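You operate a simulated robot arm through the tools that you are given. There is no shell and no other tool. Be economical: measure what you need, move in short steps, check, and stop when the job is done.

You run a simulated two-armed robot. Do the job below in one go: nothing can be reset, and whatever is moved stays where it is left.

JOB
Power up board 2, light the wall lamp and start the air unit.
Fine: main switch, breaker, wall lamp and socket 6 on, start pressed; socket 7 stays off; leave the two padlocks under board 2 and the main switch of board 1 alone.

It is judged by the outcome, as a careful person would: the job done as asked, and still so three seconds after it is handed in. It fails if anything else is knocked over, pushed out of place, dropped, spilled or broken.

ROBOT AND FRAMES
Two 7-joint arms with two-finger parallel grippers on one trunk that stands fixed in place. Base frame: the origin is at the foot of the trunk, x ahead of it, y to its left, z up. Readings come in mm, rad, newtons and seconds.
The left shoulder is at [20, 113, 1472], the right one opposite. Payload 1.57 kg a hand.
Tool frame (each hand has its own): the origin (TCP) lies between the finger pads and is the grasp point; the fingertips stand 30 mm ahead of it; z points along the fingers, y is the line along which they close. The gripper opens to 80 mm. The fingers are 17 mm wide and 12 mm thick; the gripper's body (40 by 82 mm) begins 80 mm behind the TCP.
Orientation is told as [roll, pitch, yaw] about the base's x, y, z axes, in that order, counted from this pose: with the fingers straight down and closing along the base's y, the tool's x points along the base's -x, its y along +y and its z along -z.

CONTROLS
- The arms move only by the tool drive_tool. It takes "left_motion", "right_motion" or both (then of equal length, played together; a hand with none holds still); each is a list of rows, each a list of 7 numbers: the shift along the tool's x, y, z in units of 100 mm (1.0 is 100 mm), then the turn, a rotation vector about the tool's x, y, z in units of 90 degrees (1.0 is 90 degrees), then the gripper command, from -1 (fully open) to 1 (shut), values between in proportion. In form: [[x, y, z, wx, wy, wz, grip], ...]. A call has 1 to 20 rows; each row is the pose to reach, as a shift and turn from the pose commanded when the call began, along the tool's axes at that moment. A call with a number of a shift or a turn outside -1 to 1 is refused whole. Each row takes 0.2 s and may step no farther than 50 mm and 0.15 rad from the row before; otherwise, or with a gripper value out of range, the whole call is refused. A pose out of reach is approached as far as the arm can. The call stops where the force on the tool passes 40 N (or 10 N more than at its start, if that is more) or the arm is blocked; 0.2 s more then pass. Each finger travels about 45 mm/s and halts on what it meets, pressing with about 35 N; the grip force reading is that of the motor and also rises with nothing between the fingers. The clock runs only during rows and for 0.2 s after the last one: add rows that repeat a pose to give the fingers time. It gives the time, the measured TCP pose, the force on the tool (base axes), the opening and the grip force at its end, in the units of the frame above (readings bear some noise), with the torque about the TCP (base axes, N m) and any sound that the robot's microphone picked up, and new pictures: "views" is both (left out), scene, wrist or none (wrist: the cameras of the hands that moved).
- Cameras (640 x 400 px; columns grow to the right, rows downward): "scene" is now at [89.6, 47.3, 1612.7]; the picture's right is [0.51, -0.86, 0.00], its down [-0.34, -0.20, -0.92] and it looks along [0.79, 0.47, -0.40] (base axes); focal length 214 px, centre (320, 200). "left" rides on the left gripper at [72, 7, -122] in its tool frame; the picture's right is [-0.09, 1.00, 0.00], its down [-0.84, -0.08, -0.54] and it looks along [-0.54, -0.05, 0.84] (tool axes); focal length 238 px, centre (320, 200). "right" rides on the right gripper at [72, -7, -122] in its tool frame; the picture's right is [0.09, 1.00, 0.00], its down [-0.84, 0.08, -0.54] and it looks along [-0.54, 0.05, 0.84] (tool axes); focal length 238 px, centre (320, 200). There is no depth. A picture from a camera that has moved, and an enlarged one, comes with that camera's place and axes in the base frame and with its lens.
- lift_body(by): slides the trunk up (or, below 0, down) by that many mm; the arms and the scene camera ride with it, the base frame stays. It gives what a move gives, with no picture.
- head_to(pan, tilt): turns the head with the scene camera to pan (to the left, within 1.396 rad either way) and tilt (down, from -0.506 to 1.204), counted from straight ahead of the robot. It gives what a move gives, and a new picture of the scene camera.
- enlarge(camera, box): a new picture of the part [left, top, right, bottom] of that camera's present view, enlarged. It takes no simulated time.
- job_done(): hands the job in; it is judged then, once.

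Work in short steps. Places have to be worked out from the pictures, the camera data and where the tool is seen: move nearer, look again, correct. Check each grasp and each placing, and mend what went wrong. You have 120 turns and 200 pictures in all, those below and enlarged ones among them. Open the grippers and draw the arms clear of the work before you hand the job in, unless the task says otherwise; then end with one line.

The tools are called after "Call:" by a JSON object that holds its "name" and its "arguments". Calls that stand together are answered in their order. drive_tool: Moves the arms, as the interface text tells. Its arguments: {"type":"object","properties":{"left_motion":{"type":"array","items":{"type":"array","items":{"type":"number"}}},"right_motion":{"type":"array","items":{"type":"array","items":{"type":"number"}}},"views":{"type":"string","enum":["both","scene","wrist","none"]}},"required":[]} The other tools are called the same way: lift_body (by) slides the trunk up or down; head_to (pan, tilt) turns the head that bears the scene camera; enlarge (camera, box) takes an enlarged picture of a part of a camera's view; job_done () hands the job in.

At the start:

```text
time: 0.0
left_tcp_pos: [279.1, 369.4, 1585.6]
left_orientation: [0.0, -0.001, 0.001]
left_ft_force: [1.2, -0.7, 0.0]
left_moment: [0.01, 0.01, -0.01]
left_opening: 80.1
left_finger_force: 0.2
right_tcp_pos: [278.1, 7.0, 1511.4]
right_orientation: [0.003, -0.001, -0.002]
right_ft_force: [-0.2, 0.9, 0.0]
right_moment: [0.02, 0.01, -0.01]
right_opening: 80.2
right_finger_force: 0.1
trunk travel left (down, up): [-525.0, 45.0]
head pan, tilt: [0.531, 0.407]
```

scene: 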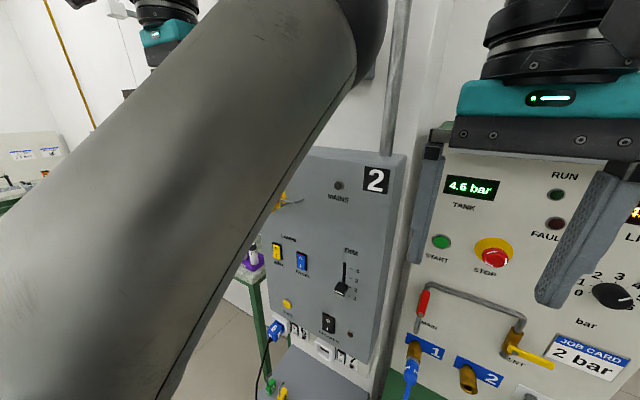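
right: 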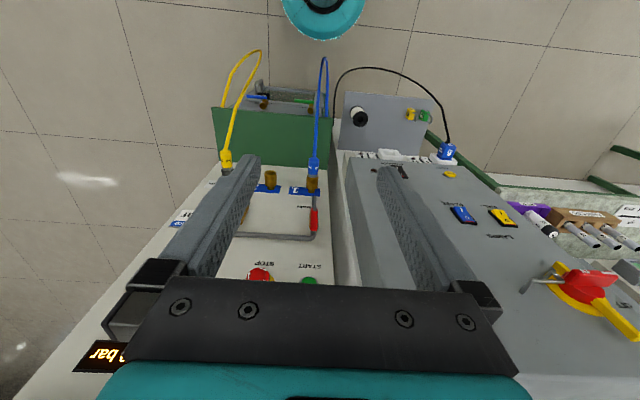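
left: 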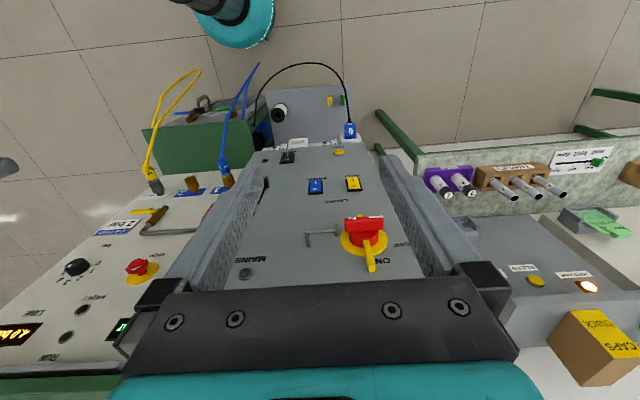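

The left arm hides part of board 2 in the scene view, so I take enlarged looks with the cameras as they stand.

Call:
{"name": "enlarge", "arguments": {"camera": "left", "box": [220, 60, 440, 300]}}

Call:
{"name": "enlarge", "arguments": {"camera": "scene", "box": [220, 140, 420, 400]}}

Call:
{"name": "enlarge", "arguments": {"camera": "scene", "box": [400, 150, 640, 400]}}

```text
1.67 times, centred on (330, 180) of left
camera zoom: at [206.9, 377.5, 1706.2], right [0.09, 1.0, 0.0], down [0.84, -0.08, 0.54], along [0.54, -0.05, -0.84], focal length 397 px, centre (303, 233)
```

zoom: 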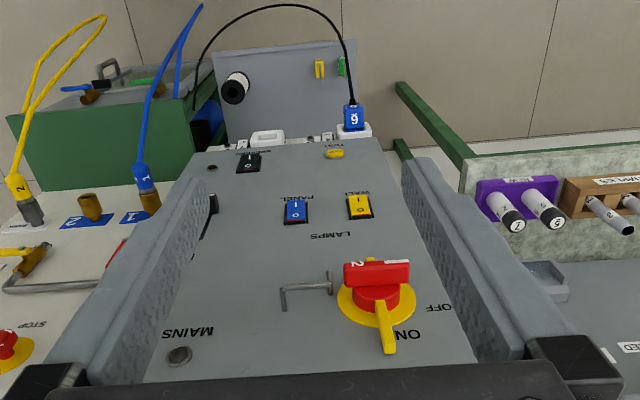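

```text
1.54 times, centred on (320, 270) of scene
camera zoom: at [89.6, 47.3, 1612.7], right [0.51, -0.86, 0.0], down [-0.34, -0.2, -0.92], along [0.79, 0.47, -0.4], focal length 330 px, centre (320, 92)
```

zoom: 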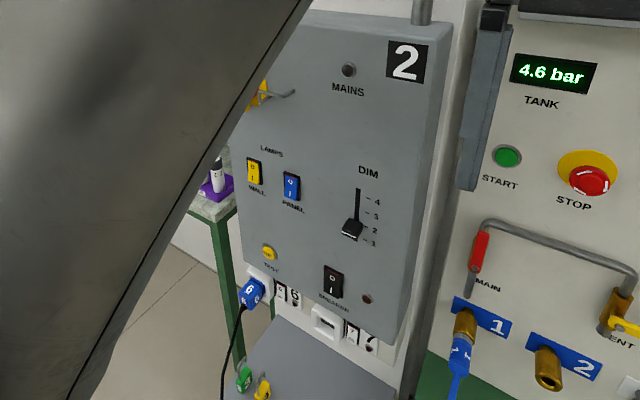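

```text
1.60 times, centred on (520, 275) of scene
camera zoom: at [89.6, 47.3, 1612.7], right [0.51, -0.86, 0.0], down [-0.34, -0.2, -0.92], along [0.79, 0.47, -0.4], focal length 343 px, centre (0, 80)
```

zoom: 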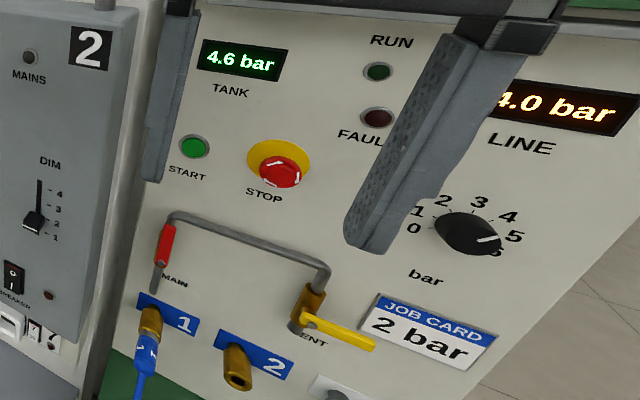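

Triangulating, board 2's face is a vertical plane at about x=485, with the breaker near (485, 250, 1015), the WALL rocker near (485, 434, 1212) and the main switch near (470, 425, 1400). I turn the left tool to point forward (pitch -90°), staying in place and backing off a little.

Call:
{"name": "drive_tool", "arguments": {"left_motion": [[0.05, 0, 0, 0, -0.09, 0, -1], [0.1, 0, 0, 0, -0.18, 0, -1], [0.15, 0, 0, 0, -0.27, 0, -1], [0.2, 0, 0, 0, -0.36, 0, -1], [0.25, 0, 0, 0, -0.45, 0, -1], [0.3, 0, 0, 0, -0.54, 0, -1], [0.3, 0, 0, 0, -0.63, 0, -1], [0.3, 0, 0, 0, -0.72, 0, -1], [0.3, 0, 0, 0, -0.81, 0, -1], [0.3, 0, 0, 0, -0.9, 0, -1], [0.3, 0, 0, 0, -1.0, 0, -1], [0.3, 0, 0, 0, -1.0, 0, -1]]}}

```text
refused: row 11 steps farther than a row can; nothing moved
```

Row 11 stepped slightly too far; I even out the steps.

Call:
{"name": "drive_tool", "arguments": {"left_motion": [[0.05, 0, 0, 0, -0.09, 0, -1], [0.1, 0, 0, 0, -0.18, 0, -1], [0.15, 0, 0, 0, -0.27, 0, -1], [0.2, 0, 0, 0, -0.36, 0, -1], [0.25, 0, 0, 0, -0.45, 0, -1], [0.3, 0, 0, 0, -0.54, 0, -1], [0.3, 0, 0, 0, -0.63, 0, -1], [0.3, 0, 0, 0, -0.72, 0, -1], [0.3, 0, 0, 0, -0.81, 0, -1], [0.3, 0, 0, 0, -0.9, 0, -1], [0.3, 0, 0, 0, -0.95, 0, -1], [0.3, 0, 0, 0, -1.0, 0, -1]]}}

```text
time: 2.6
left_tcp_pos: [247.0, 374.7, 1588.0]
left_orientation: [2.871, -1.57, -2.872]
left_ft_force: [0.4, -0.5, 0.1]
left_moment: [0.0, 0.01, 0.02]
left_opening: 80.0
left_finger_force: 0.0
left hand out of reach, approached as far as the arm can: row 12
right_tcp_pos: [276.9, 6.7, 1510.8]
right_orientation: [0.0, 0.0, -0.001]
right_ft_force: [-0.2, 0.5, -0.5]
right_moment: [0.0, -0.02, 0.01]
right_opening: 80.2
right_finger_force: 0.1
trunk travel left (down, up): [-525.0, 45.0]
head pan, tilt: [0.531, 0.407]
camera scene: at [89.2, 47.9, 1612.7], right [0.51, -0.86, 0.0], down [-0.34, -0.2, -0.92], along [0.79, 0.46, -0.4], focal length 214 px, centre (320, 200)
camera left: at [126.8, 383.4, 1515.5], right [0.0, 1.0, 0.09], down [-0.54, -0.08, 0.84], along [0.84, -0.05, 0.54], focal length 238 px, centre (320, 200)
```

scene: 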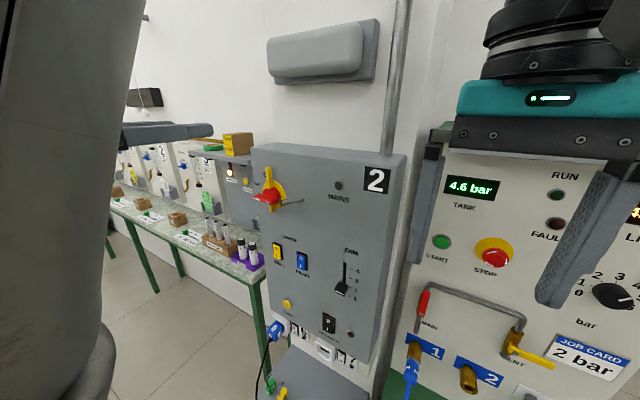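
left: 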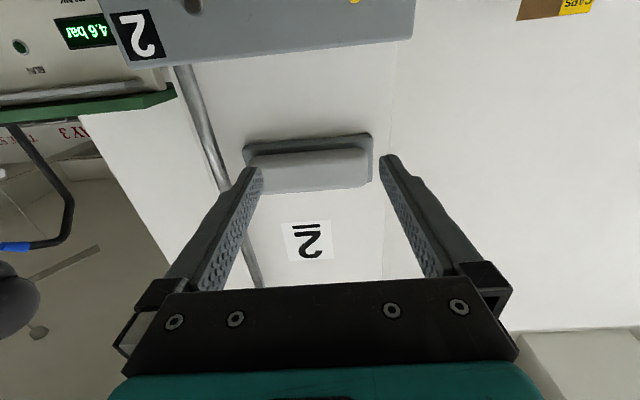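

Now the board is clear in the scene view; I enlarge the main switch and the lower part.

Call:
{"name": "enlarge", "arguments": {"camera": "scene", "box": [240, 140, 340, 220]}}

Call:
{"name": "enlarge", "arguments": {"camera": "scene", "box": [240, 280, 380, 400]}}

Call:
{"name": "enlarge", "arguments": {"camera": "scene", "box": [250, 220, 380, 340]}}

```text
5.00 times, centred on (290, 180) of scene
camera zoom: at [89.2, 47.9, 1612.7], right [0.51, -0.86, 0.0], down [-0.34, -0.2, -0.92], along [0.79, 0.46, -0.4], focal length 1072 px, centre (470, 300)
```

zoom: 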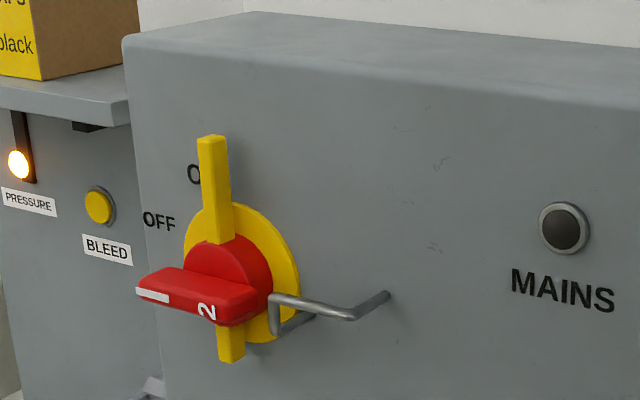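

```text
3.33 times, centred on (310, 340) of scene
camera zoom: at [89.2, 47.9, 1612.7], right [0.51, -0.86, 0.0], down [-0.34, -0.2, -0.92], along [0.79, 0.46, -0.4], focal length 715 px, centre (353, -267)
```

zoom: 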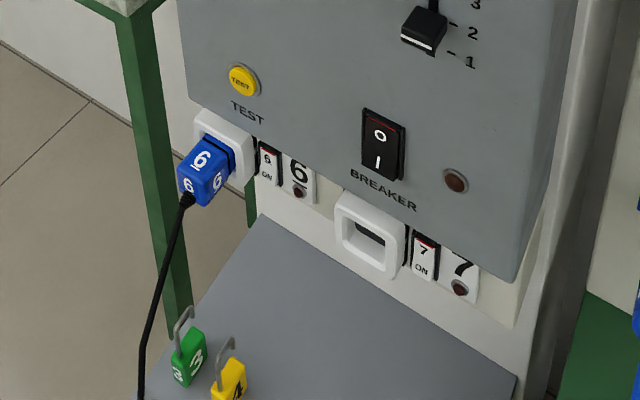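

```text
3.33 times, centred on (315, 280) of scene
camera zoom: at [89.2, 47.9, 1612.7], right [0.51, -0.86, 0.0], down [-0.34, -0.2, -0.92], along [0.79, 0.46, -0.4], focal length 715 px, centre (337, -67)
```

zoom: 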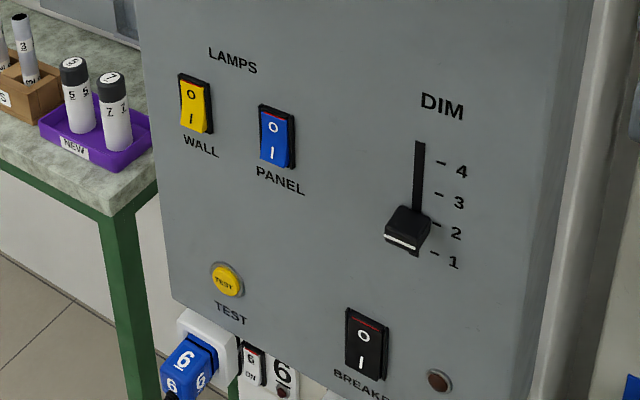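

The main switch's red handle points to OFF (left), and a bent wire latch sits at its right end, probably blocking it. I lower the trunk 250 mm to bring hands and cameras to the board's height.

Call:
{"name": "lift_body", "arguments": {"by": -250}}

Call:
{"name": "head_to", "arguments": {"pan": 0.7, "tilt": 0.1}}

Call:
{"name": "drive_tool", "arguments": {"left_motion": [[0, 0, 0, 0, 0, 0, -1]], "views": "wrist"}}

```text
time: 5.2
left_tcp_pos: [248.4, 374.5, 1339.4]
left_orientation: [0.212, -1.57, -0.217]
left_ft_force: [-0.1, 0.5, 0.2]
left_moment: [-0.04, 0.02, 0.01]
left_opening: 80.0
left_finger_force: 0.1
right_tcp_pos: [277.5, 6.5, 1260.6]
right_orientation: [0.003, -0.002, -0.001]
right_ft_force: [0.5, -0.2, 1.0]
right_moment: [-0.04, 0.0, 0.0]
right_opening: 80.0
right_finger_force: 0.0
trunk travel left (down, up): [-275.0, 295.0]
head pan, tilt: [0.531, 0.407]
```

```text
time: 6.0
left_tcp_pos: [248.9, 374.1, 1338.3]
left_orientation: [0.122, -1.568, -0.127]
left_ft_force: [0.0, -0.4, -0.1]
left_moment: [-0.02, 0.02, -0.04]
left_opening: 79.7
left_finger_force: 0.1
right_tcp_pos: [278.0, 7.3, 1260.0]
right_orientation: [0.004, -0.002, -0.003]
right_ft_force: [-0.1, -0.3, 0.9]
right_moment: [0.0, 0.02, 0.02]
right_opening: 80.0
right_finger_force: 0.1
trunk travel left (down, up): [-275.0, 295.0]
head pan, tilt: [0.7, 0.099]
camera scene: at [80.3, 59.7, 1391.2], right [0.64, -0.77, 0.0], down [-0.08, -0.06, -0.99], along [0.76, 0.64, -0.1], focal length 214 px, centre (320, 200)
```

scene: 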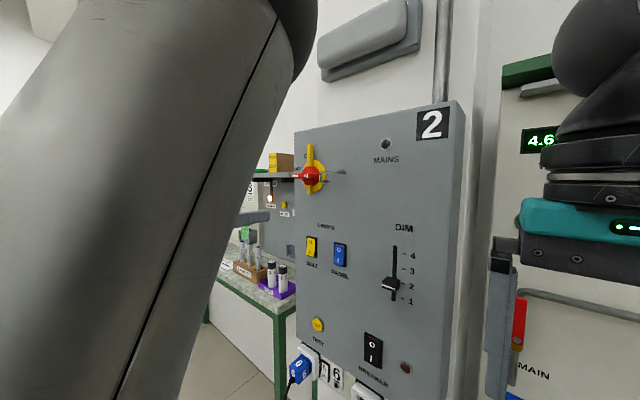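

```text
time: 6.4
left_tcp_pos: [247.4, 373.7, 1338.5]
left_orientation: [0.139, -1.568, -0.142]
left_ft_force: [-0.8, -0.1, -0.5]
left_moment: [-0.03, 0.01, 0.01]
left_opening: 80.1
left_finger_force: 0.1
right_tcp_pos: [277.7, 6.2, 1260.2]
right_orientation: [0.004, -0.002, -0.003]
right_ft_force: [-0.3, -0.1, -0.6]
right_moment: [0.0, 0.02, -0.05]
right_opening: 80.4
right_finger_force: 0.1
trunk travel left (down, up): [-275.0, 295.0]
head pan, tilt: [0.7, 0.099]
camera left: at [127.1, 382.8, 1265.8], right [0.0, 1.0, 0.09], down [-0.54, -0.08, 0.84], along [0.84, -0.05, 0.54], focal length 238 px, centre (320, 200)
```

left: 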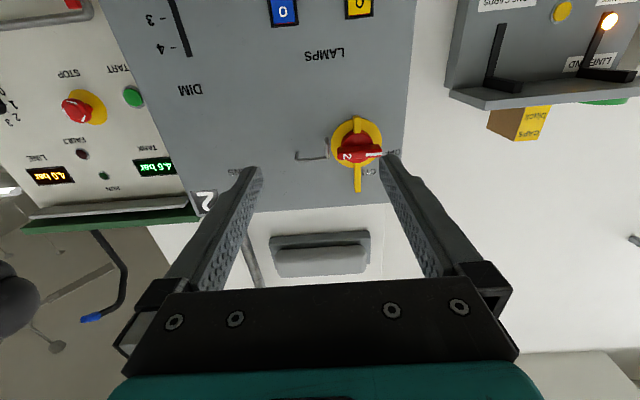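

Call:
{"name": "enlarge", "arguments": {"camera": "left", "box": [275, 100, 425, 205]}}

Call:
{"name": "enlarge", "arguments": {"camera": "scene", "box": [270, 130, 360, 210]}}

```text
3.81 times, centred on (350, 152) of left
camera zoom: at [127.1, 382.8, 1265.8], right [0.0, 1.0, 0.09], down [-0.54, -0.08, 0.84], along [0.84, -0.05, 0.54], focal length 908 px, centre (206, 381)
```

zoom: 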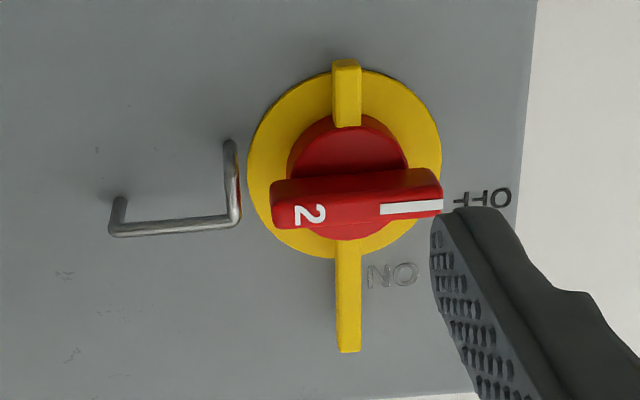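

```text
5.00 times, centred on (315, 170) of scene
camera zoom: at [80.2, 59.7, 1391.3], right [0.64, -0.76, 0.0], down [-0.08, -0.06, -1.0], along [0.76, 0.64, -0.1], focal length 1072 px, centre (345, 350)
```

zoom: 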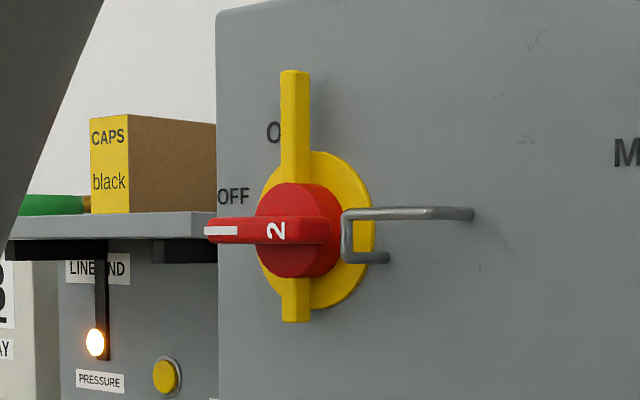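

The latch and a yellow bar need understanding; I move the left hand closer (100 mm forward, 45 mm to the left) for a near look.

Call:
{"name": "drive_tool", "arguments": {"left_motion": [[0, 0.12, 0.25, 0, 0, 0, -1], [0, 0.25, 0.5, 0, 0, 0, -1], [0, 0.37, 0.75, 0, 0, 0, -1], [0, 0.45, 1.0, 0, 0, 0, -1]], "views": "wrist"}}

Call:
{"name": "enlarge", "arguments": {"camera": "left", "box": [220, 60, 420, 200]}}

Call:
{"name": "enlarge", "arguments": {"camera": "scene", "box": [270, 130, 360, 210]}}

```text
time: 7.4
left_tcp_pos: [349.4, 418.7, 1337.6]
left_orientation: [-0.544, -1.568, 0.542]
left_ft_force: [0.4, 0.2, 0.2]
left_moment: [0.0, -0.03, 0.01]
left_opening: 80.0
left_finger_force: 0.1
right_tcp_pos: [277.1, 6.6, 1260.3]
right_orientation: [0.004, -0.003, -0.002]
right_ft_force: [-0.7, 1.9, 0.2]
right_moment: [0.02, 0.02, 0.0]
right_opening: 80.1
right_finger_force: 0.0
trunk travel left (down, up): [-275.0, 295.0]
head pan, tilt: [0.7, 0.099]
camera left: at [228.4, 427.0, 1265.4], right [0.0, 1.0, 0.09], down [-0.54, -0.08, 0.84], along [0.84, -0.05, 0.54], focal length 238 px, centre (320, 200)
```

left: 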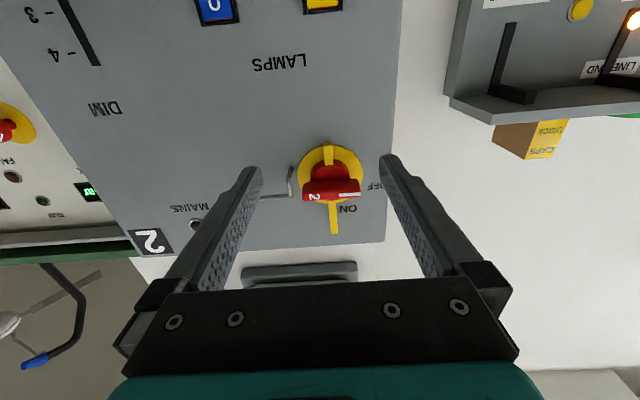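

```text
2.86 times, centred on (320, 130) of left
camera zoom: at [228.4, 427.0, 1265.4], right [0.0, 1.0, 0.09], down [-0.54, -0.08, 0.84], along [0.84, -0.05, 0.54], focal length 681 px, centre (320, 400)
```

zoom: 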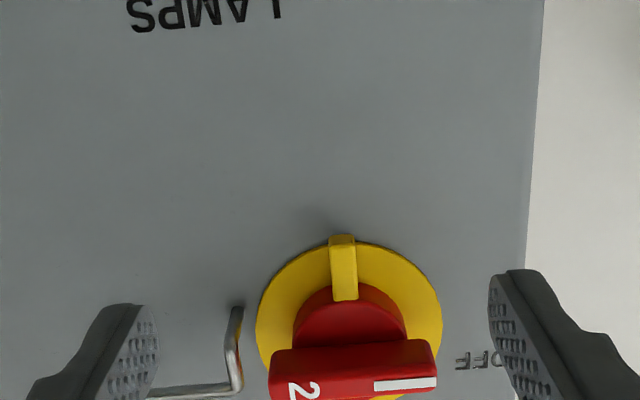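

```text
5.00 times, centred on (315, 170) of scene
camera zoom: at [80.5, 59.8, 1391.2], right [0.64, -0.76, 0.0], down [-0.08, -0.06, -0.99], along [0.76, 0.64, -0.1], focal length 1072 px, centre (345, 350)
```

zoom: 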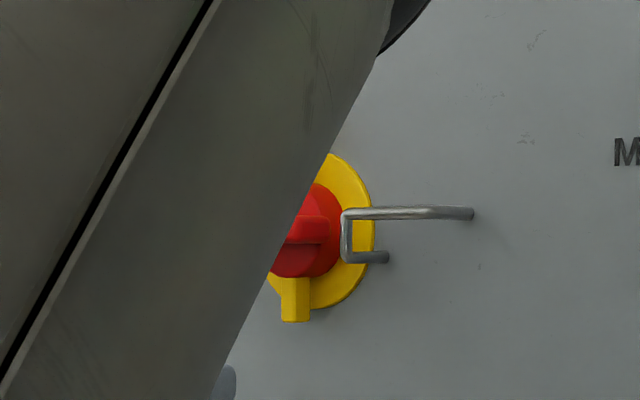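

Triangulating from the two near views: switch axis at y≈428, z≈1398; handle front face x≈443, about 13 mm thick and 60 mm long; yellow bar and disc lie further back. I roll the left hand -90° so the fingers close vertically, so that the later +90° turn brings it back to now's safe pose.

Call:
{"name": "drive_tool", "arguments": {"left_motion": [[0, 0, 0, 0, 0, -0.09, -1], [0, 0, 0, 0, 0, -0.18, -1], [0, 0, 0, 0, 0, -0.27, -1], [0, 0, 0, 0, 0, -0.36, -1], [0, 0, 0, 0, 0, -0.45, -1], [0, 0, 0, 0, 0, -0.54, -1], [0, 0, 0, 0, 0, -0.63, -1], [0, 0, 0, 0, 0, -0.72, -1], [0, 0, 0, 0, 0, -0.81, -1], [0, 0, 0, 0, 0, -0.9, -1], [0, 0, 0, 0, 0, -0.95, -1], [0, 0, 0, 0, 0, -1.0, -1]]}}

```text
time: 10.0
left_tcp_pos: [349.9, 419.1, 1336.7]
left_orientation: [-1.568, 0.001, 1.568]
left_ft_force: [0.1, -1.1, 1.1]
left_moment: [0.03, 0.0, 0.01]
left_opening: 79.9
left_finger_force: 0.1
right_tcp_pos: [277.0, 6.0, 1259.7]
right_orientation: [0.004, -0.002, 0.0]
right_ft_force: [-0.2, 0.3, 0.6]
right_moment: [0.0, -0.03, -0.01]
right_opening: 80.0
right_finger_force: 0.1
trunk travel left (down, up): [-275.0, 295.0]
head pan, tilt: [0.7, 0.099]
camera scene: at [80.1, 59.7, 1391.3], right [0.64, -0.76, 0.0], down [-0.08, -0.06, -1.0], along [0.76, 0.64, -0.1], focal length 214 px, centre (320, 200)
camera left: at [227.3, 348.4, 1330.3], right [0.0, 0.09, -1.0], down [-0.54, 0.84, 0.08], along [0.84, 0.54, 0.05], focal length 238 px, centre (320, 200)
```

scene: 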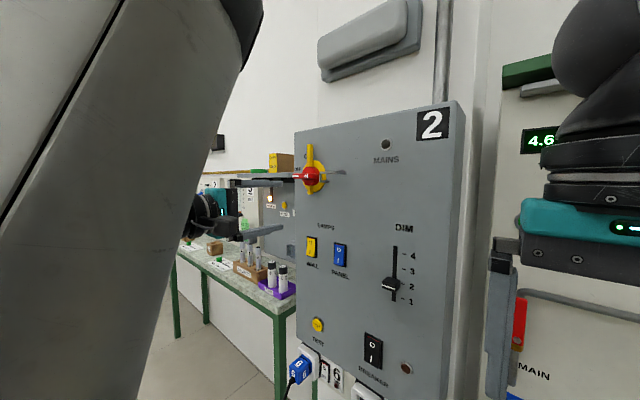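
left: 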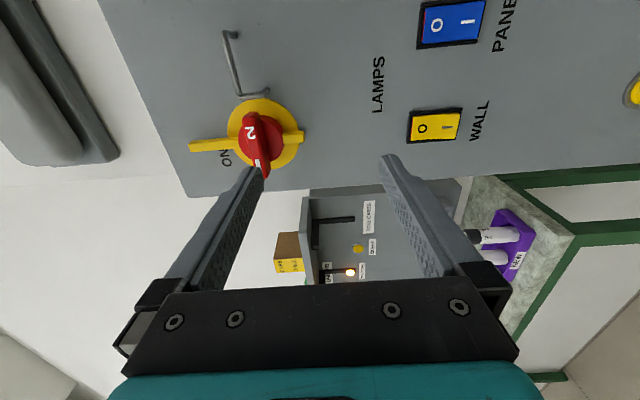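

The roll worked; I look closely at the switch and latch from this side.

Call:
{"name": "enlarge", "arguments": {"camera": "left", "box": [180, 20, 330, 190]}}

```text
2.35 times, centred on (255, 105) of left
camera zoom: at [227.3, 348.4, 1330.3], right [0.0, 0.09, -1.0], down [-0.54, 0.84, 0.08], along [0.84, 0.54, 0.05], focal length 561 px, centre (473, 424)
```

zoom: 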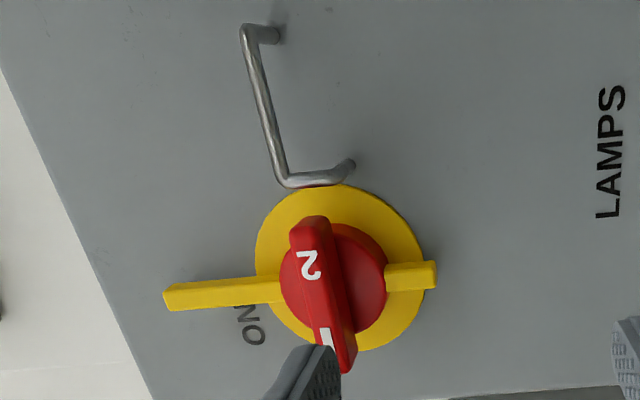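

The yellow bar runs behind the red knob and may turn with it. I line the left hand up with the handle (y 428, z 1398) with open fingers above and below it, stopping short of the handle to check.

Call:
{"name": "drive_tool", "arguments": {"left_motion": [[-0.05, -0.3, 0, 0, 0, 0, -1], [-0.09, -0.61, 0, 0, 0, 0, -1], [-0.09, -0.61, 0.3, 0, 0, 0, -1], [-0.09, -0.61, 0.55, 0, 0, 0, -1], [-0.09, -0.61, 0.55, 0, 0, 0, -1]]}}

```text
time: 11.2
left_tcp_pos: [405.3, 428.6, 1398.4]
left_orientation: [-1.569, -0.001, 1.567]
left_ft_force: [0.5, -0.2, 0.0]
left_moment: [0.01, 0.0, 0.03]
left_opening: 79.8
left_finger_force: 0.0
right_tcp_pos: [277.8, 6.3, 1261.5]
right_orientation: [0.003, -0.003, -0.002]
right_ft_force: [-0.1, 0.2, 0.0]
right_moment: [-0.02, -0.03, 0.03]
right_opening: 80.1
right_finger_force: 0.0
trunk travel left (down, up): [-275.0, 295.0]
head pan, tilt: [0.7, 0.099]
camera scene: at [80.2, 59.7, 1391.3], right [0.64, -0.76, 0.0], down [-0.08, -0.06, -1.0], along [0.76, 0.64, -0.1], focal length 214 px, centre (320, 200)
camera left: at [284.1, 358.5, 1392.1], right [0.0, 0.09, -1.0], down [-0.54, 0.84, 0.08], along [0.84, 0.54, 0.05], focal length 238 px, centre (320, 200)
```

scene: 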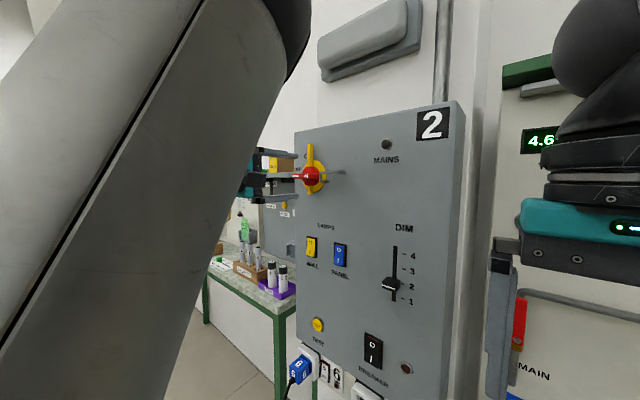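
left: 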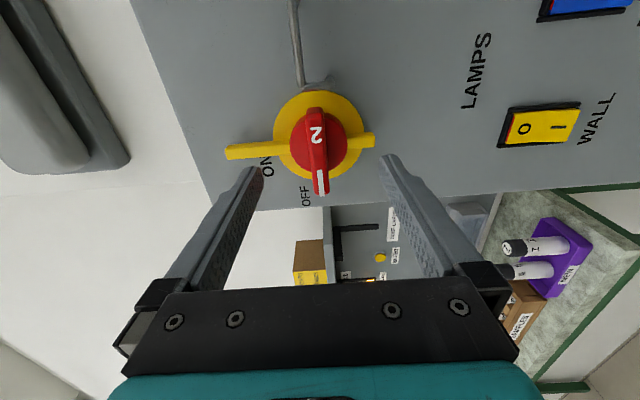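

Aligned. I advance 20 mm and close on the handle.

Call:
{"name": "drive_tool", "arguments": {"left_motion": [[0, 0, 0.1, 0, 0, 0, -1], [0, 0, 0.2, 0, 0, 0, -1], [0, 0, 0.2, 0, 0, 0, 0.5], [0, 0, 0.2, 0, 0, 0, 0.5], [0, 0, 0.2, 0, 0, 0, 1], [0, 0, 0.2, 0, 0, 0, 1], [0, 0, 0.2, 0, 0, 0, 1]]}}

```text
time: 12.8
left_tcp_pos: [425.2, 427.8, 1400.4]
left_orientation: [-1.573, -0.002, 1.567]
left_ft_force: [1.5, 2.2, 5.7]
left_moment: [-0.01, -0.11, -0.05]
left_opening: 12.9
left_finger_force: 21.4
right_tcp_pos: [279.1, 6.9, 1260.3]
right_orientation: [0.003, -0.002, 0.0]
right_ft_force: [-0.2, -0.6, 0.1]
right_moment: [-0.03, 0.0, -0.04]
right_opening: 80.0
right_finger_force: 0.1
trunk travel left (down, up): [-275.0, 295.0]
head pan, tilt: [0.7, 0.099]
camera scene: at [80.3, 59.6, 1391.3], right [0.64, -0.76, 0.0], down [-0.08, -0.06, -1.0], along [0.76, 0.64, -0.1], focal length 214 px, centre (320, 200)
camera left: at [303.3, 357.4, 1392.5], right [0.0, 0.09, -1.0], down [-0.54, 0.84, 0.08], along [0.84, 0.54, 0.05], focal length 238 px, centre (320, 200)
```

scene: 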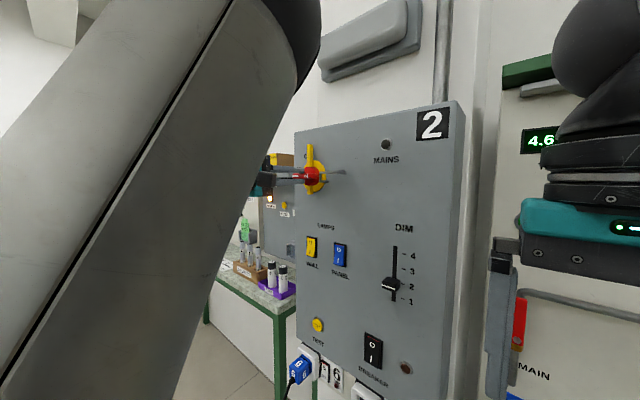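
left: 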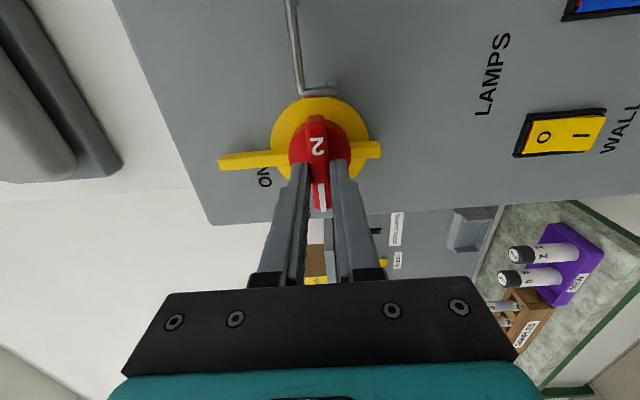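

Gripped (12.9 mm). I turn clockwise by about 20° to see whether it yields and whether the yellow bar follows.

Call:
{"name": "drive_tool", "arguments": {"left_motion": [[0, 0, 0, 0, 0, 0.06, 1], [0, 0, 0, 0, 0, 0.12, 1], [0, 0, 0, 0, 0, 0.18, 1], [0, 0, 0, 0, 0, 0.24, 1]], "views": "wrist"}}

```text
time: 13.8
left_tcp_pos: [424.6, 427.3, 1401.2]
left_orientation: [-1.573, -0.384, 1.568]
left_ft_force: [10.4, 5.3, 18.1]
left_moment: [-0.04, 0.06, -0.48]
left_opening: 12.9
left_finger_force: 29.3
right_tcp_pos: [278.0, 7.1, 1260.2]
right_orientation: [0.005, -0.001, -0.001]
right_ft_force: [0.2, 0.3, -0.3]
right_moment: [0.03, -0.03, 0.01]
right_opening: 79.9
right_finger_force: 0.2
trunk travel left (down, up): [-275.0, 295.0]
head pan, tilt: [0.7, 0.099]
camera left: at [303.4, 364.9, 1366.8], right [0.0, 0.46, -0.89], down [-0.54, 0.75, 0.38], along [0.84, 0.48, 0.25], focal length 238 px, centre (320, 200)
```

left: 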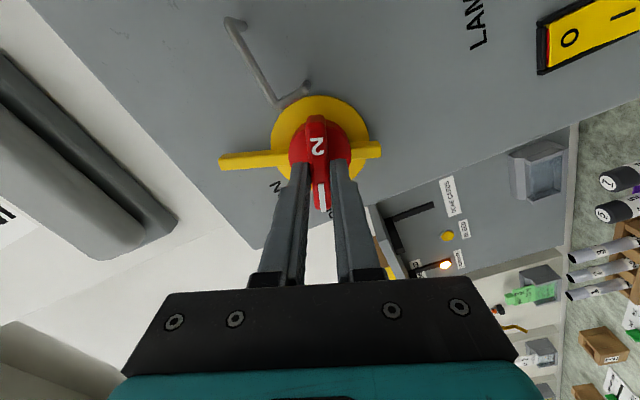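

The bar turns with the handle, nothing resists much; the side force shows the axis is ~2 mm above my centre. I correct that and turn on to about 50°, watching the bar against the wire hook.

Call:
{"name": "drive_tool", "arguments": {"left_motion": [[-0.009, -0.023, 0, 0, 0, 0.0, 1], [-0.009, -0.023, 0, 0, 0, 0.08, 1], [-0.009, -0.023, 0, 0, 0, 0.16, 1], [-0.009, -0.023, 0, 0, 0, 0.24, 1], [-0.009, -0.023, 0, 0, 0, 0.32, 1]]}}

Call:
{"name": "enlarge", "arguments": {"camera": "left", "box": [180, 0, 400, 180]}}

```text
time: 15.0
left_tcp_pos: [424.8, 427.2, 1401.9]
left_orientation: [-1.566, -0.886, 1.564]
left_ft_force: [6.2, -0.9, 8.9]
left_moment: [0.01, -0.48, 0.35]
left_opening: 12.9
left_finger_force: 29.5
right_tcp_pos: [279.0, 5.4, 1260.1]
right_orientation: [0.005, -0.001, -0.001]
right_ft_force: [0.2, 0.9, 0.0]
right_moment: [-0.01, 0.0, -0.01]
right_opening: 80.0
right_finger_force: 0.2
trunk travel left (down, up): [-275.0, 295.0]
head pan, tilt: [0.7, 0.099]
camera scene: at [80.9, 58.9, 1391.3], right [0.64, -0.76, 0.0], down [-0.08, -0.06, -1.0], along [0.76, 0.64, -0.1], focal length 214 px, centre (320, 200)
camera left: at [303.1, 388.1, 1341.7], right [0.0, 0.83, -0.56], down [-0.54, 0.47, 0.7], along [0.84, 0.3, 0.45], focal length 238 px, centre (320, 200)
```

scene: 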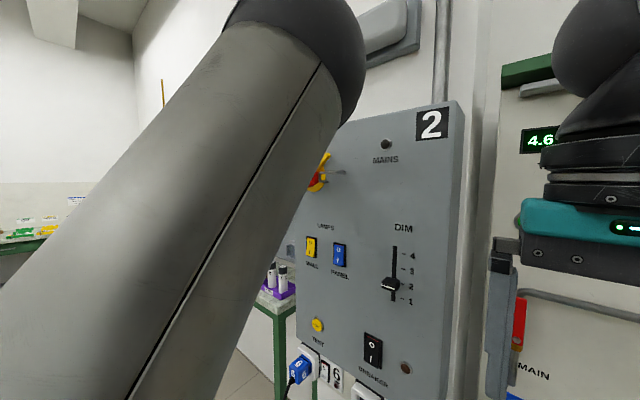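
left: 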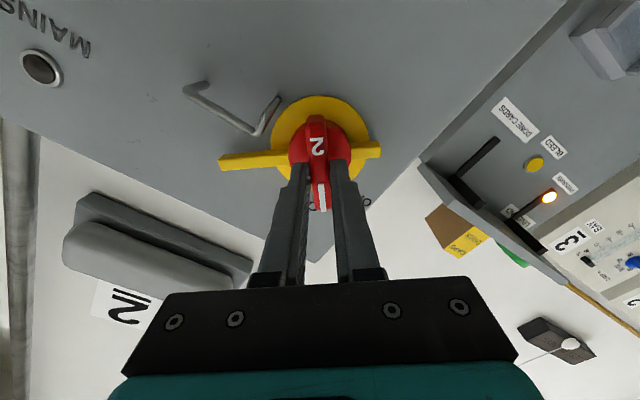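

```text
2.22 times, centred on (290, 90) of left
camera zoom: at [303.1, 388.1, 1341.7], right [0.0, 0.83, -0.56], down [-0.54, 0.47, 0.7], along [0.84, 0.3, 0.45], focal length 530 px, centre (387, 444)
```

zoom: 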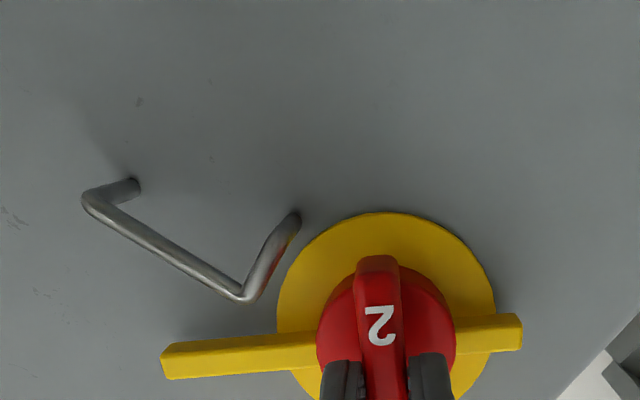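

About 51° so far with low force; the bar is now close to the wire's leg. I go on in small steps.

Call:
{"name": "drive_tool", "arguments": {"left_motion": [[0, 0, 0, 0, 0, 0.06, 1], [0, 0, 0, 0, 0, 0.12, 1], [0, 0, 0, 0, 0, 0.18, 1]], "views": "wrist"}}

Call:
{"name": "enlarge", "arguments": {"camera": "left", "box": [180, 0, 400, 180]}}

```text
time: 15.8
left_tcp_pos: [425.2, 426.1, 1402.0]
left_orientation: [-1.567, -1.168, 1.561]
left_ft_force: [9.1, -2.0, 12.8]
left_moment: [-0.02, 0.49, -0.28]
left_opening: 12.9
left_finger_force: 30.1
right_tcp_pos: [278.4, 4.5, 1260.4]
right_orientation: [0.005, -0.001, -0.002]
right_ft_force: [0.8, -0.4, -0.3]
right_moment: [0.0, -0.02, -0.03]
right_opening: 80.1
right_finger_force: 0.0
trunk travel left (down, up): [-275.0, 295.0]
head pan, tilt: [0.7, 0.099]
camera left: at [303.2, 405.9, 1333.1], right [0.0, 0.95, -0.31], down [-0.54, 0.26, 0.8], along [0.84, 0.16, 0.51], focal length 238 px, centre (320, 200)
```

left: 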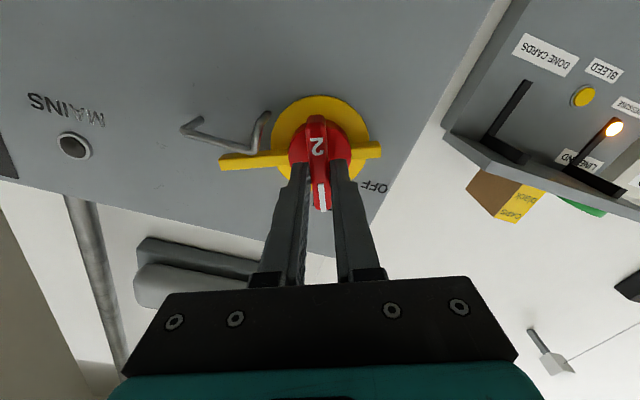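

```text
2.22 times, centred on (290, 90) of left
camera zoom: at [303.2, 405.9, 1333.1], right [0.0, 0.95, -0.31], down [-0.54, 0.26, 0.8], along [0.84, 0.16, 0.51], focal length 530 px, centre (387, 444)
```

zoom: 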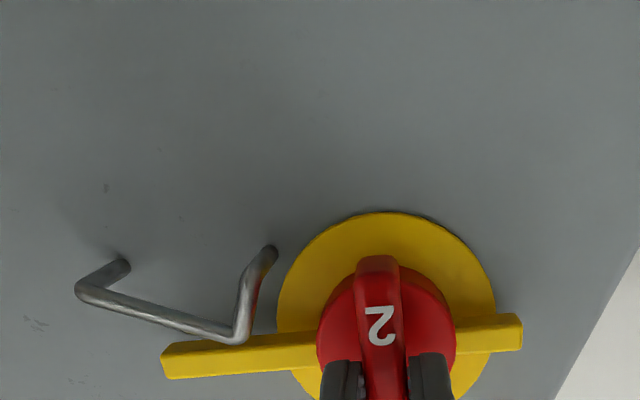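

The bar passes behind the wire with low force; I continue to 90°.

Call:
{"name": "drive_tool", "arguments": {"left_motion": [[0, 0, 0, 0, 0, 0.06, 1], [0, 0, 0, 0, 0, 0.12, 1], [0, 0, 0, 0, 0, 0.18, 1], [0, 0, 0, 0, 0, 0.25, 1]], "views": "wrist"}}

Call:
{"name": "enlarge", "arguments": {"camera": "left", "box": [100, 0, 400, 200]}}

```text
time: 16.8
left_tcp_pos: [424.5, 425.9, 1402.5]
left_orientation: [-1.511, -1.559, 1.508]
left_ft_force: [8.8, -7.0, 14.3]
left_moment: [-0.01, -0.08, -0.01]
left_opening: 12.9
left_finger_force: 29.6
right_tcp_pos: [278.5, 4.7, 1259.9]
right_orientation: [0.006, 0.002, -0.002]
right_ft_force: [0.0, 0.2, -0.2]
right_moment: [0.01, -0.02, -0.01]
right_opening: 80.1
right_finger_force: 0.0
trunk travel left (down, up): [-275.0, 295.0]
head pan, tilt: [0.7, 0.099]
camera left: at [303.4, 433.0, 1329.9], right [0.01, 1.0, 0.08], down [-0.54, -0.07, 0.84], along [0.84, -0.05, 0.54], focal length 238 px, centre (320, 200)
```

left: 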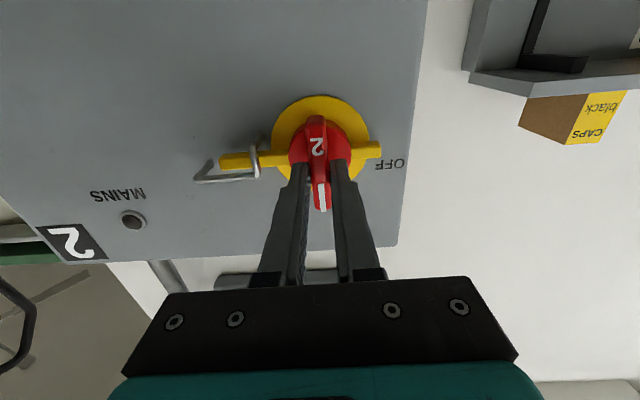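

```text
2.00 times, centred on (250, 100) of left
camera zoom: at [303.4, 433.0, 1329.9], right [0.01, 1.0, 0.08], down [-0.54, -0.07, 0.84], along [0.84, -0.05, 0.54], focal length 477 px, centre (460, 400)
```

zoom: 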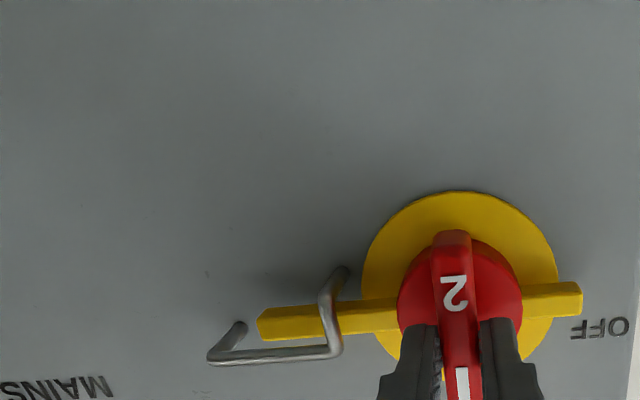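

The handle points up to ON, bar behind the hook. MAINS lamp looks dark; I release and back off to see whether it stays and the lamp.

Call:
{"name": "drive_tool", "arguments": {"left_motion": [[0, 0, 0, 0, 0, 0.0, 0], [0, 0, 0, 0, 0, 0, -0.4], [0, 0, -0.3, 0, 0, 0, -0.4], [0, 0, -0.7, 0, 0, 0, -0.4], [0, 0, -0.7, 0, 0, 0, -0.4]]}}

Call:
{"name": "enlarge", "arguments": {"camera": "left", "box": [140, 60, 440, 260]}}

```text
time: 18.0
left_tcp_pos: [354.1, 427.8, 1400.9]
left_orientation: [-1.454, -1.555, 1.451]
left_ft_force: [0.9, -0.1, -0.6]
left_moment: [-0.03, 0.02, 0.01]
left_opening: 55.9
left_finger_force: 0.0
right_tcp_pos: [278.1, 7.0, 1260.4]
right_orientation: [0.003, -0.002, -0.002]
right_ft_force: [-0.7, 0.2, 0.0]
right_moment: [-0.03, -0.03, -0.01]
right_opening: 80.1
right_finger_force: 0.0
trunk travel left (down, up): [-275.0, 295.0]
head pan, tilt: [0.7, 0.099]
camera scene: at [80.5, 59.5, 1391.2], right [0.64, -0.76, 0.0], down [-0.08, -0.06, -0.99], along [0.76, 0.64, -0.1], focal length 214 px, centre (320, 200)
camera left: at [232.0, 435.0, 1328.5], right [0.0, 1.0, 0.08], down [-0.54, -0.06, 0.84], along [0.84, -0.04, 0.54], focal length 238 px, centre (320, 200)
```

scene: 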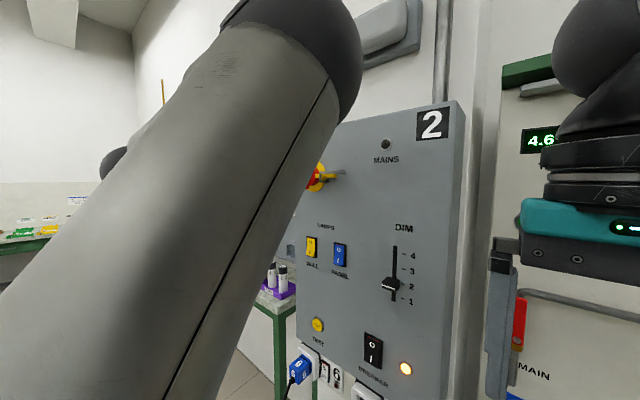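
left: 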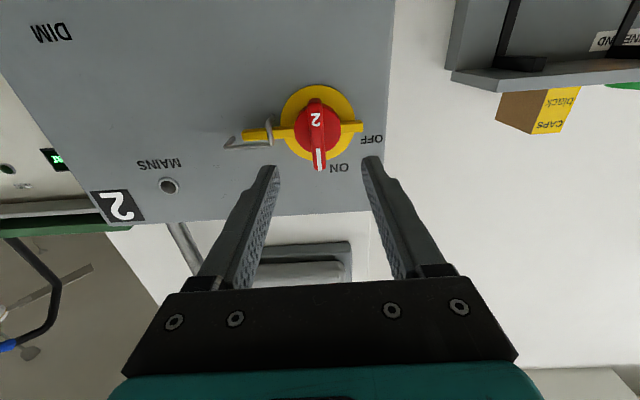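

```text
2.00 times, centred on (290, 160) of left
camera zoom: at [232.0, 435.0, 1328.5], right [0.0, 1.0, 0.08], down [-0.54, -0.06, 0.84], along [0.84, -0.04, 0.54], focal length 477 px, centre (380, 280)
```

zoom: 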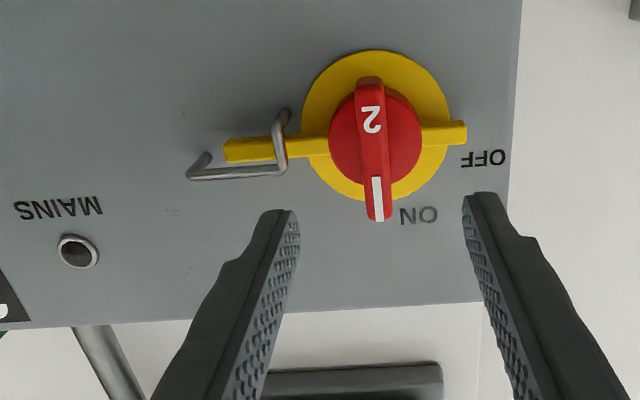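

The handle stays at ON and the orange lamp beside the breaker now glows. Next is the breaker lower down; before lowering the trunk I look down to check what lies below.

Call:
{"name": "head_to", "arguments": {"pan": 0.35, "tilt": 0.75}}

```text
time: 19.0
left_tcp_pos: [349.6, 448.8, 1379.5]
left_orientation: [-1.229, -1.499, 1.256]
left_ft_force: [-0.7, 0.7, 0.6]
left_moment: [-0.02, 0.02, -0.05]
left_opening: 55.9
left_finger_force: 0.0
right_tcp_pos: [276.8, 7.0, 1258.9]
right_orientation: [0.002, -0.002, 0.0]
right_ft_force: [-0.5, 0.6, 0.3]
right_moment: [-0.01, -0.04, 0.02]
right_opening: 80.2
right_finger_force: 0.1
trunk travel left (down, up): [-275.0, 295.0]
head pan, tilt: [0.351, 0.75]
camera scene: at [83.4, 40.4, 1334.0], right [0.47, -0.88, 0.0], down [-0.59, -0.31, -0.75], along [0.66, 0.35, -0.67], focal length 214 px, centre (320, 200)
```

scene: 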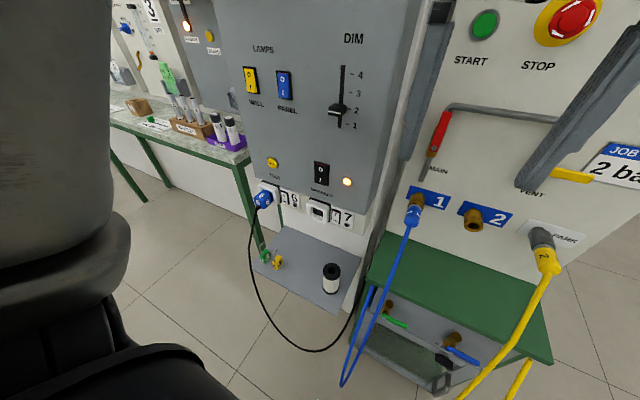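

The left hand moved ~25 mm during that head turn, so the head probably leans on the left arm. I turn the head away a little and check.

Call:
{"name": "head_to", "arguments": {"pan": 0.35, "tilt": 0.4}}

```text
time: 19.8
left_tcp_pos: [346.1, 449.3, 1381.4]
left_orientation: [-1.293, -1.5, 1.324]
left_ft_force: [1.7, -0.2, -0.2]
left_moment: [0.01, 0.06, 0.02]
left_opening: 56.1
left_finger_force: 0.1
right_tcp_pos: [276.9, 6.7, 1260.2]
right_orientation: [0.004, -0.001, -0.003]
right_ft_force: [0.0, 1.0, -0.2]
right_moment: [-0.02, 0.02, 0.0]
right_opening: 80.0
right_finger_force: 0.0
trunk travel left (down, up): [-275.0, 295.0]
head pan, tilt: [0.351, 0.4]
camera scene: at [83.4, 40.3, 1334.1], right [0.48, -0.88, 0.0], down [-0.59, -0.32, -0.75], along [0.66, 0.35, -0.67], focal length 214 px, centre (320, 200)
```

scene: 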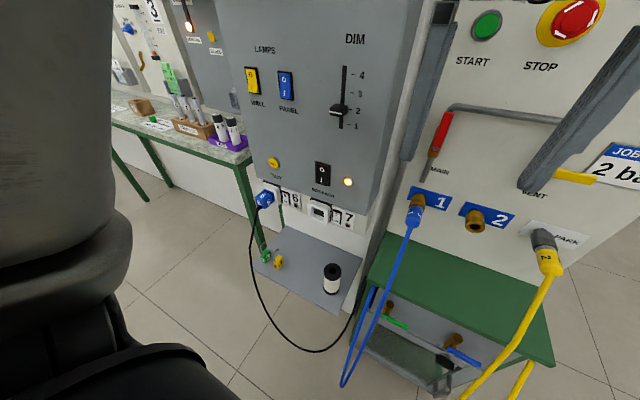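

The head is stuck against the left upper arm (picture unchanged). I lower the left hand 100 mm to free it.

Call:
{"name": "drive_tool", "arguments": {"left_motion": [[0.2, 0, 0, 0, 0, 0, -0.4], [0.4, 0, 0, 0, 0, 0, -0.4], [0.6, 0, 0, 0, 0, 0, -0.4], [0.8, 0, 0, 0, 0, 0, -0.4], [1.0, 0, 0, 0, 0, 0, -0.4], [1.0, 0, 0, 0, 0, 0, -0.4]]}}

```text
time: 21.2
left_tcp_pos: [353.4, 426.9, 1302.1]
left_orientation: [-1.522, -1.556, 1.517]
left_ft_force: [0.1, 0.1, 0.3]
left_moment: [0.05, -0.05, 0.01]
left_opening: 56.0
left_finger_force: 0.1
right_tcp_pos: [276.9, 6.5, 1260.4]
right_orientation: [0.003, -0.002, -0.002]
right_ft_force: [-0.2, 0.0, 0.5]
right_moment: [-0.01, 0.0, -0.02]
right_opening: 79.8
right_finger_force: 0.0
trunk travel left (down, up): [-275.0, 295.0]
head pan, tilt: [0.351, 0.4]
camera scene: at [96.8, 32.1, 1363.4], right [0.34, -0.94, 0.0], down [-0.37, -0.13, -0.92], along [0.87, 0.32, -0.39], focal length 214 px, centre (320, 200)
camera left: at [231.8, 434.2, 1229.7], right [0.0, 1.0, 0.08], down [-0.54, -0.06, 0.84], along [0.84, -0.04, 0.54], focal length 238 px, centre (320, 200)
```

scene: 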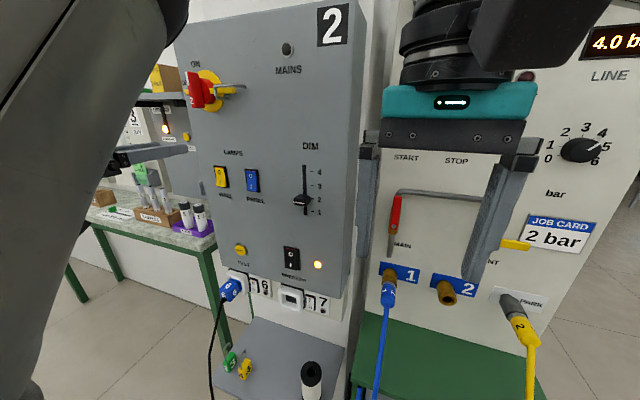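
left: 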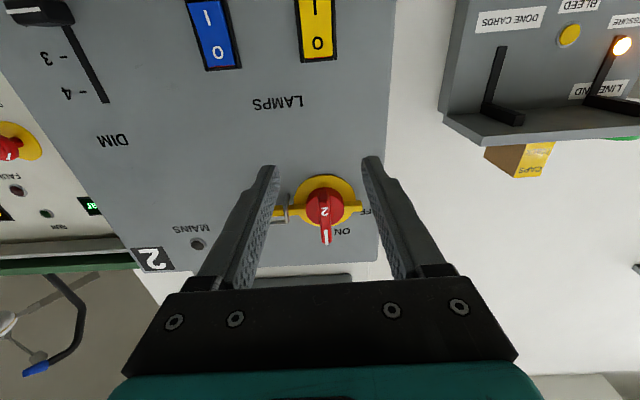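

Freed. The space below the hands is clear, so I lower the trunk 150 mm for the breaker and lamp switches.

Call:
{"name": "lift_body", "arguments": {"by": -150}}

Call:
{"name": "drive_tool", "arguments": {"left_motion": [[0, -0.2, 0, 0, 0, 0, 0], [0, -0.4, 0, 0, 0, 0, 0.5], [0.2, -0.6, 0, 0, 0, 0, 1], [0.4, -0.8, 0, 0, 0, 0, 1], [0.6, -0.95, 0, 0, 0, 0, 1], [0.6, -0.95, 0, 0, 0, 0, 1]]}}

```text
time: 23.0
left_tcp_pos: [353.9, 426.5, 1152.2]
left_orientation: [-1.481, -1.555, 1.475]
left_ft_force: [0.4, 0.0, 1.1]
left_moment: [0.01, -0.01, -0.01]
left_opening: 56.1
left_finger_force: 0.0
right_tcp_pos: [277.7, 6.4, 1109.7]
right_orientation: [0.002, -0.003, 0.0]
right_ft_force: [0.0, -0.3, 1.2]
right_moment: [0.0, 0.0, 0.03]
right_opening: 80.1
right_finger_force: 0.2
trunk travel left (down, up): [-125.0, 445.0]
head pan, tilt: [0.351, 0.4]
```

```text
time: 24.4
left_tcp_pos: [371.8, 356.2, 1100.1]
left_orientation: [-1.473, -1.554, 1.467]
left_ft_force: [-0.2, 0.3, -0.4]
left_moment: [0.0, -0.01, -0.04]
left_opening: 0.1
left_finger_force: 22.1
left hand out of reach, approached as far as the arm can: row 4, 5, 6
right_tcp_pos: [277.7, 4.7, 1111.2]
right_orientation: [0.004, -0.002, -0.001]
right_ft_force: [-0.2, -0.1, 0.3]
right_moment: [0.01, -0.02, -0.02]
right_opening: 80.1
right_finger_force: 0.1
trunk travel left (down, up): [-125.0, 445.0]
head pan, tilt: [0.351, 0.4]
camera scene: at [96.8, 32.3, 1213.3], right [0.34, -0.94, 0.0], down [-0.37, -0.13, -0.92], along [0.87, 0.32, -0.39], focal length 214 px, centre (320, 200)
camera left: at [250.4, 363.0, 1026.6], right [0.0, 1.0, 0.08], down [-0.54, -0.06, 0.84], along [0.84, -0.05, 0.54], focal length 238 px, centre (320, 200)
```

scene: 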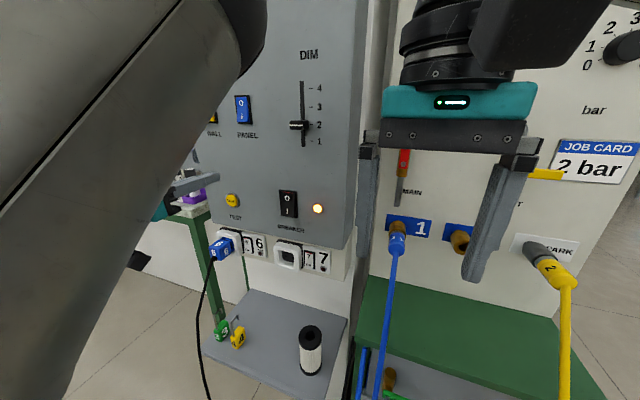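
left: 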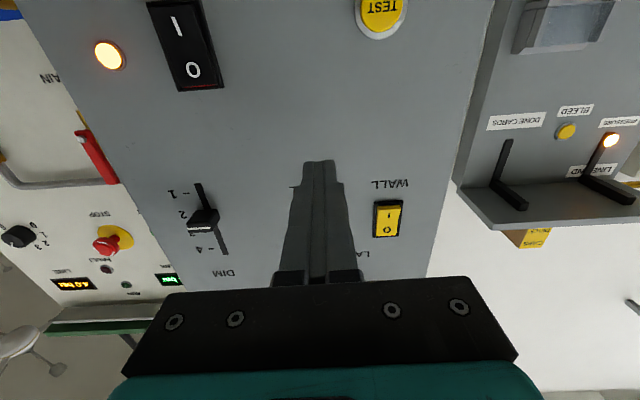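

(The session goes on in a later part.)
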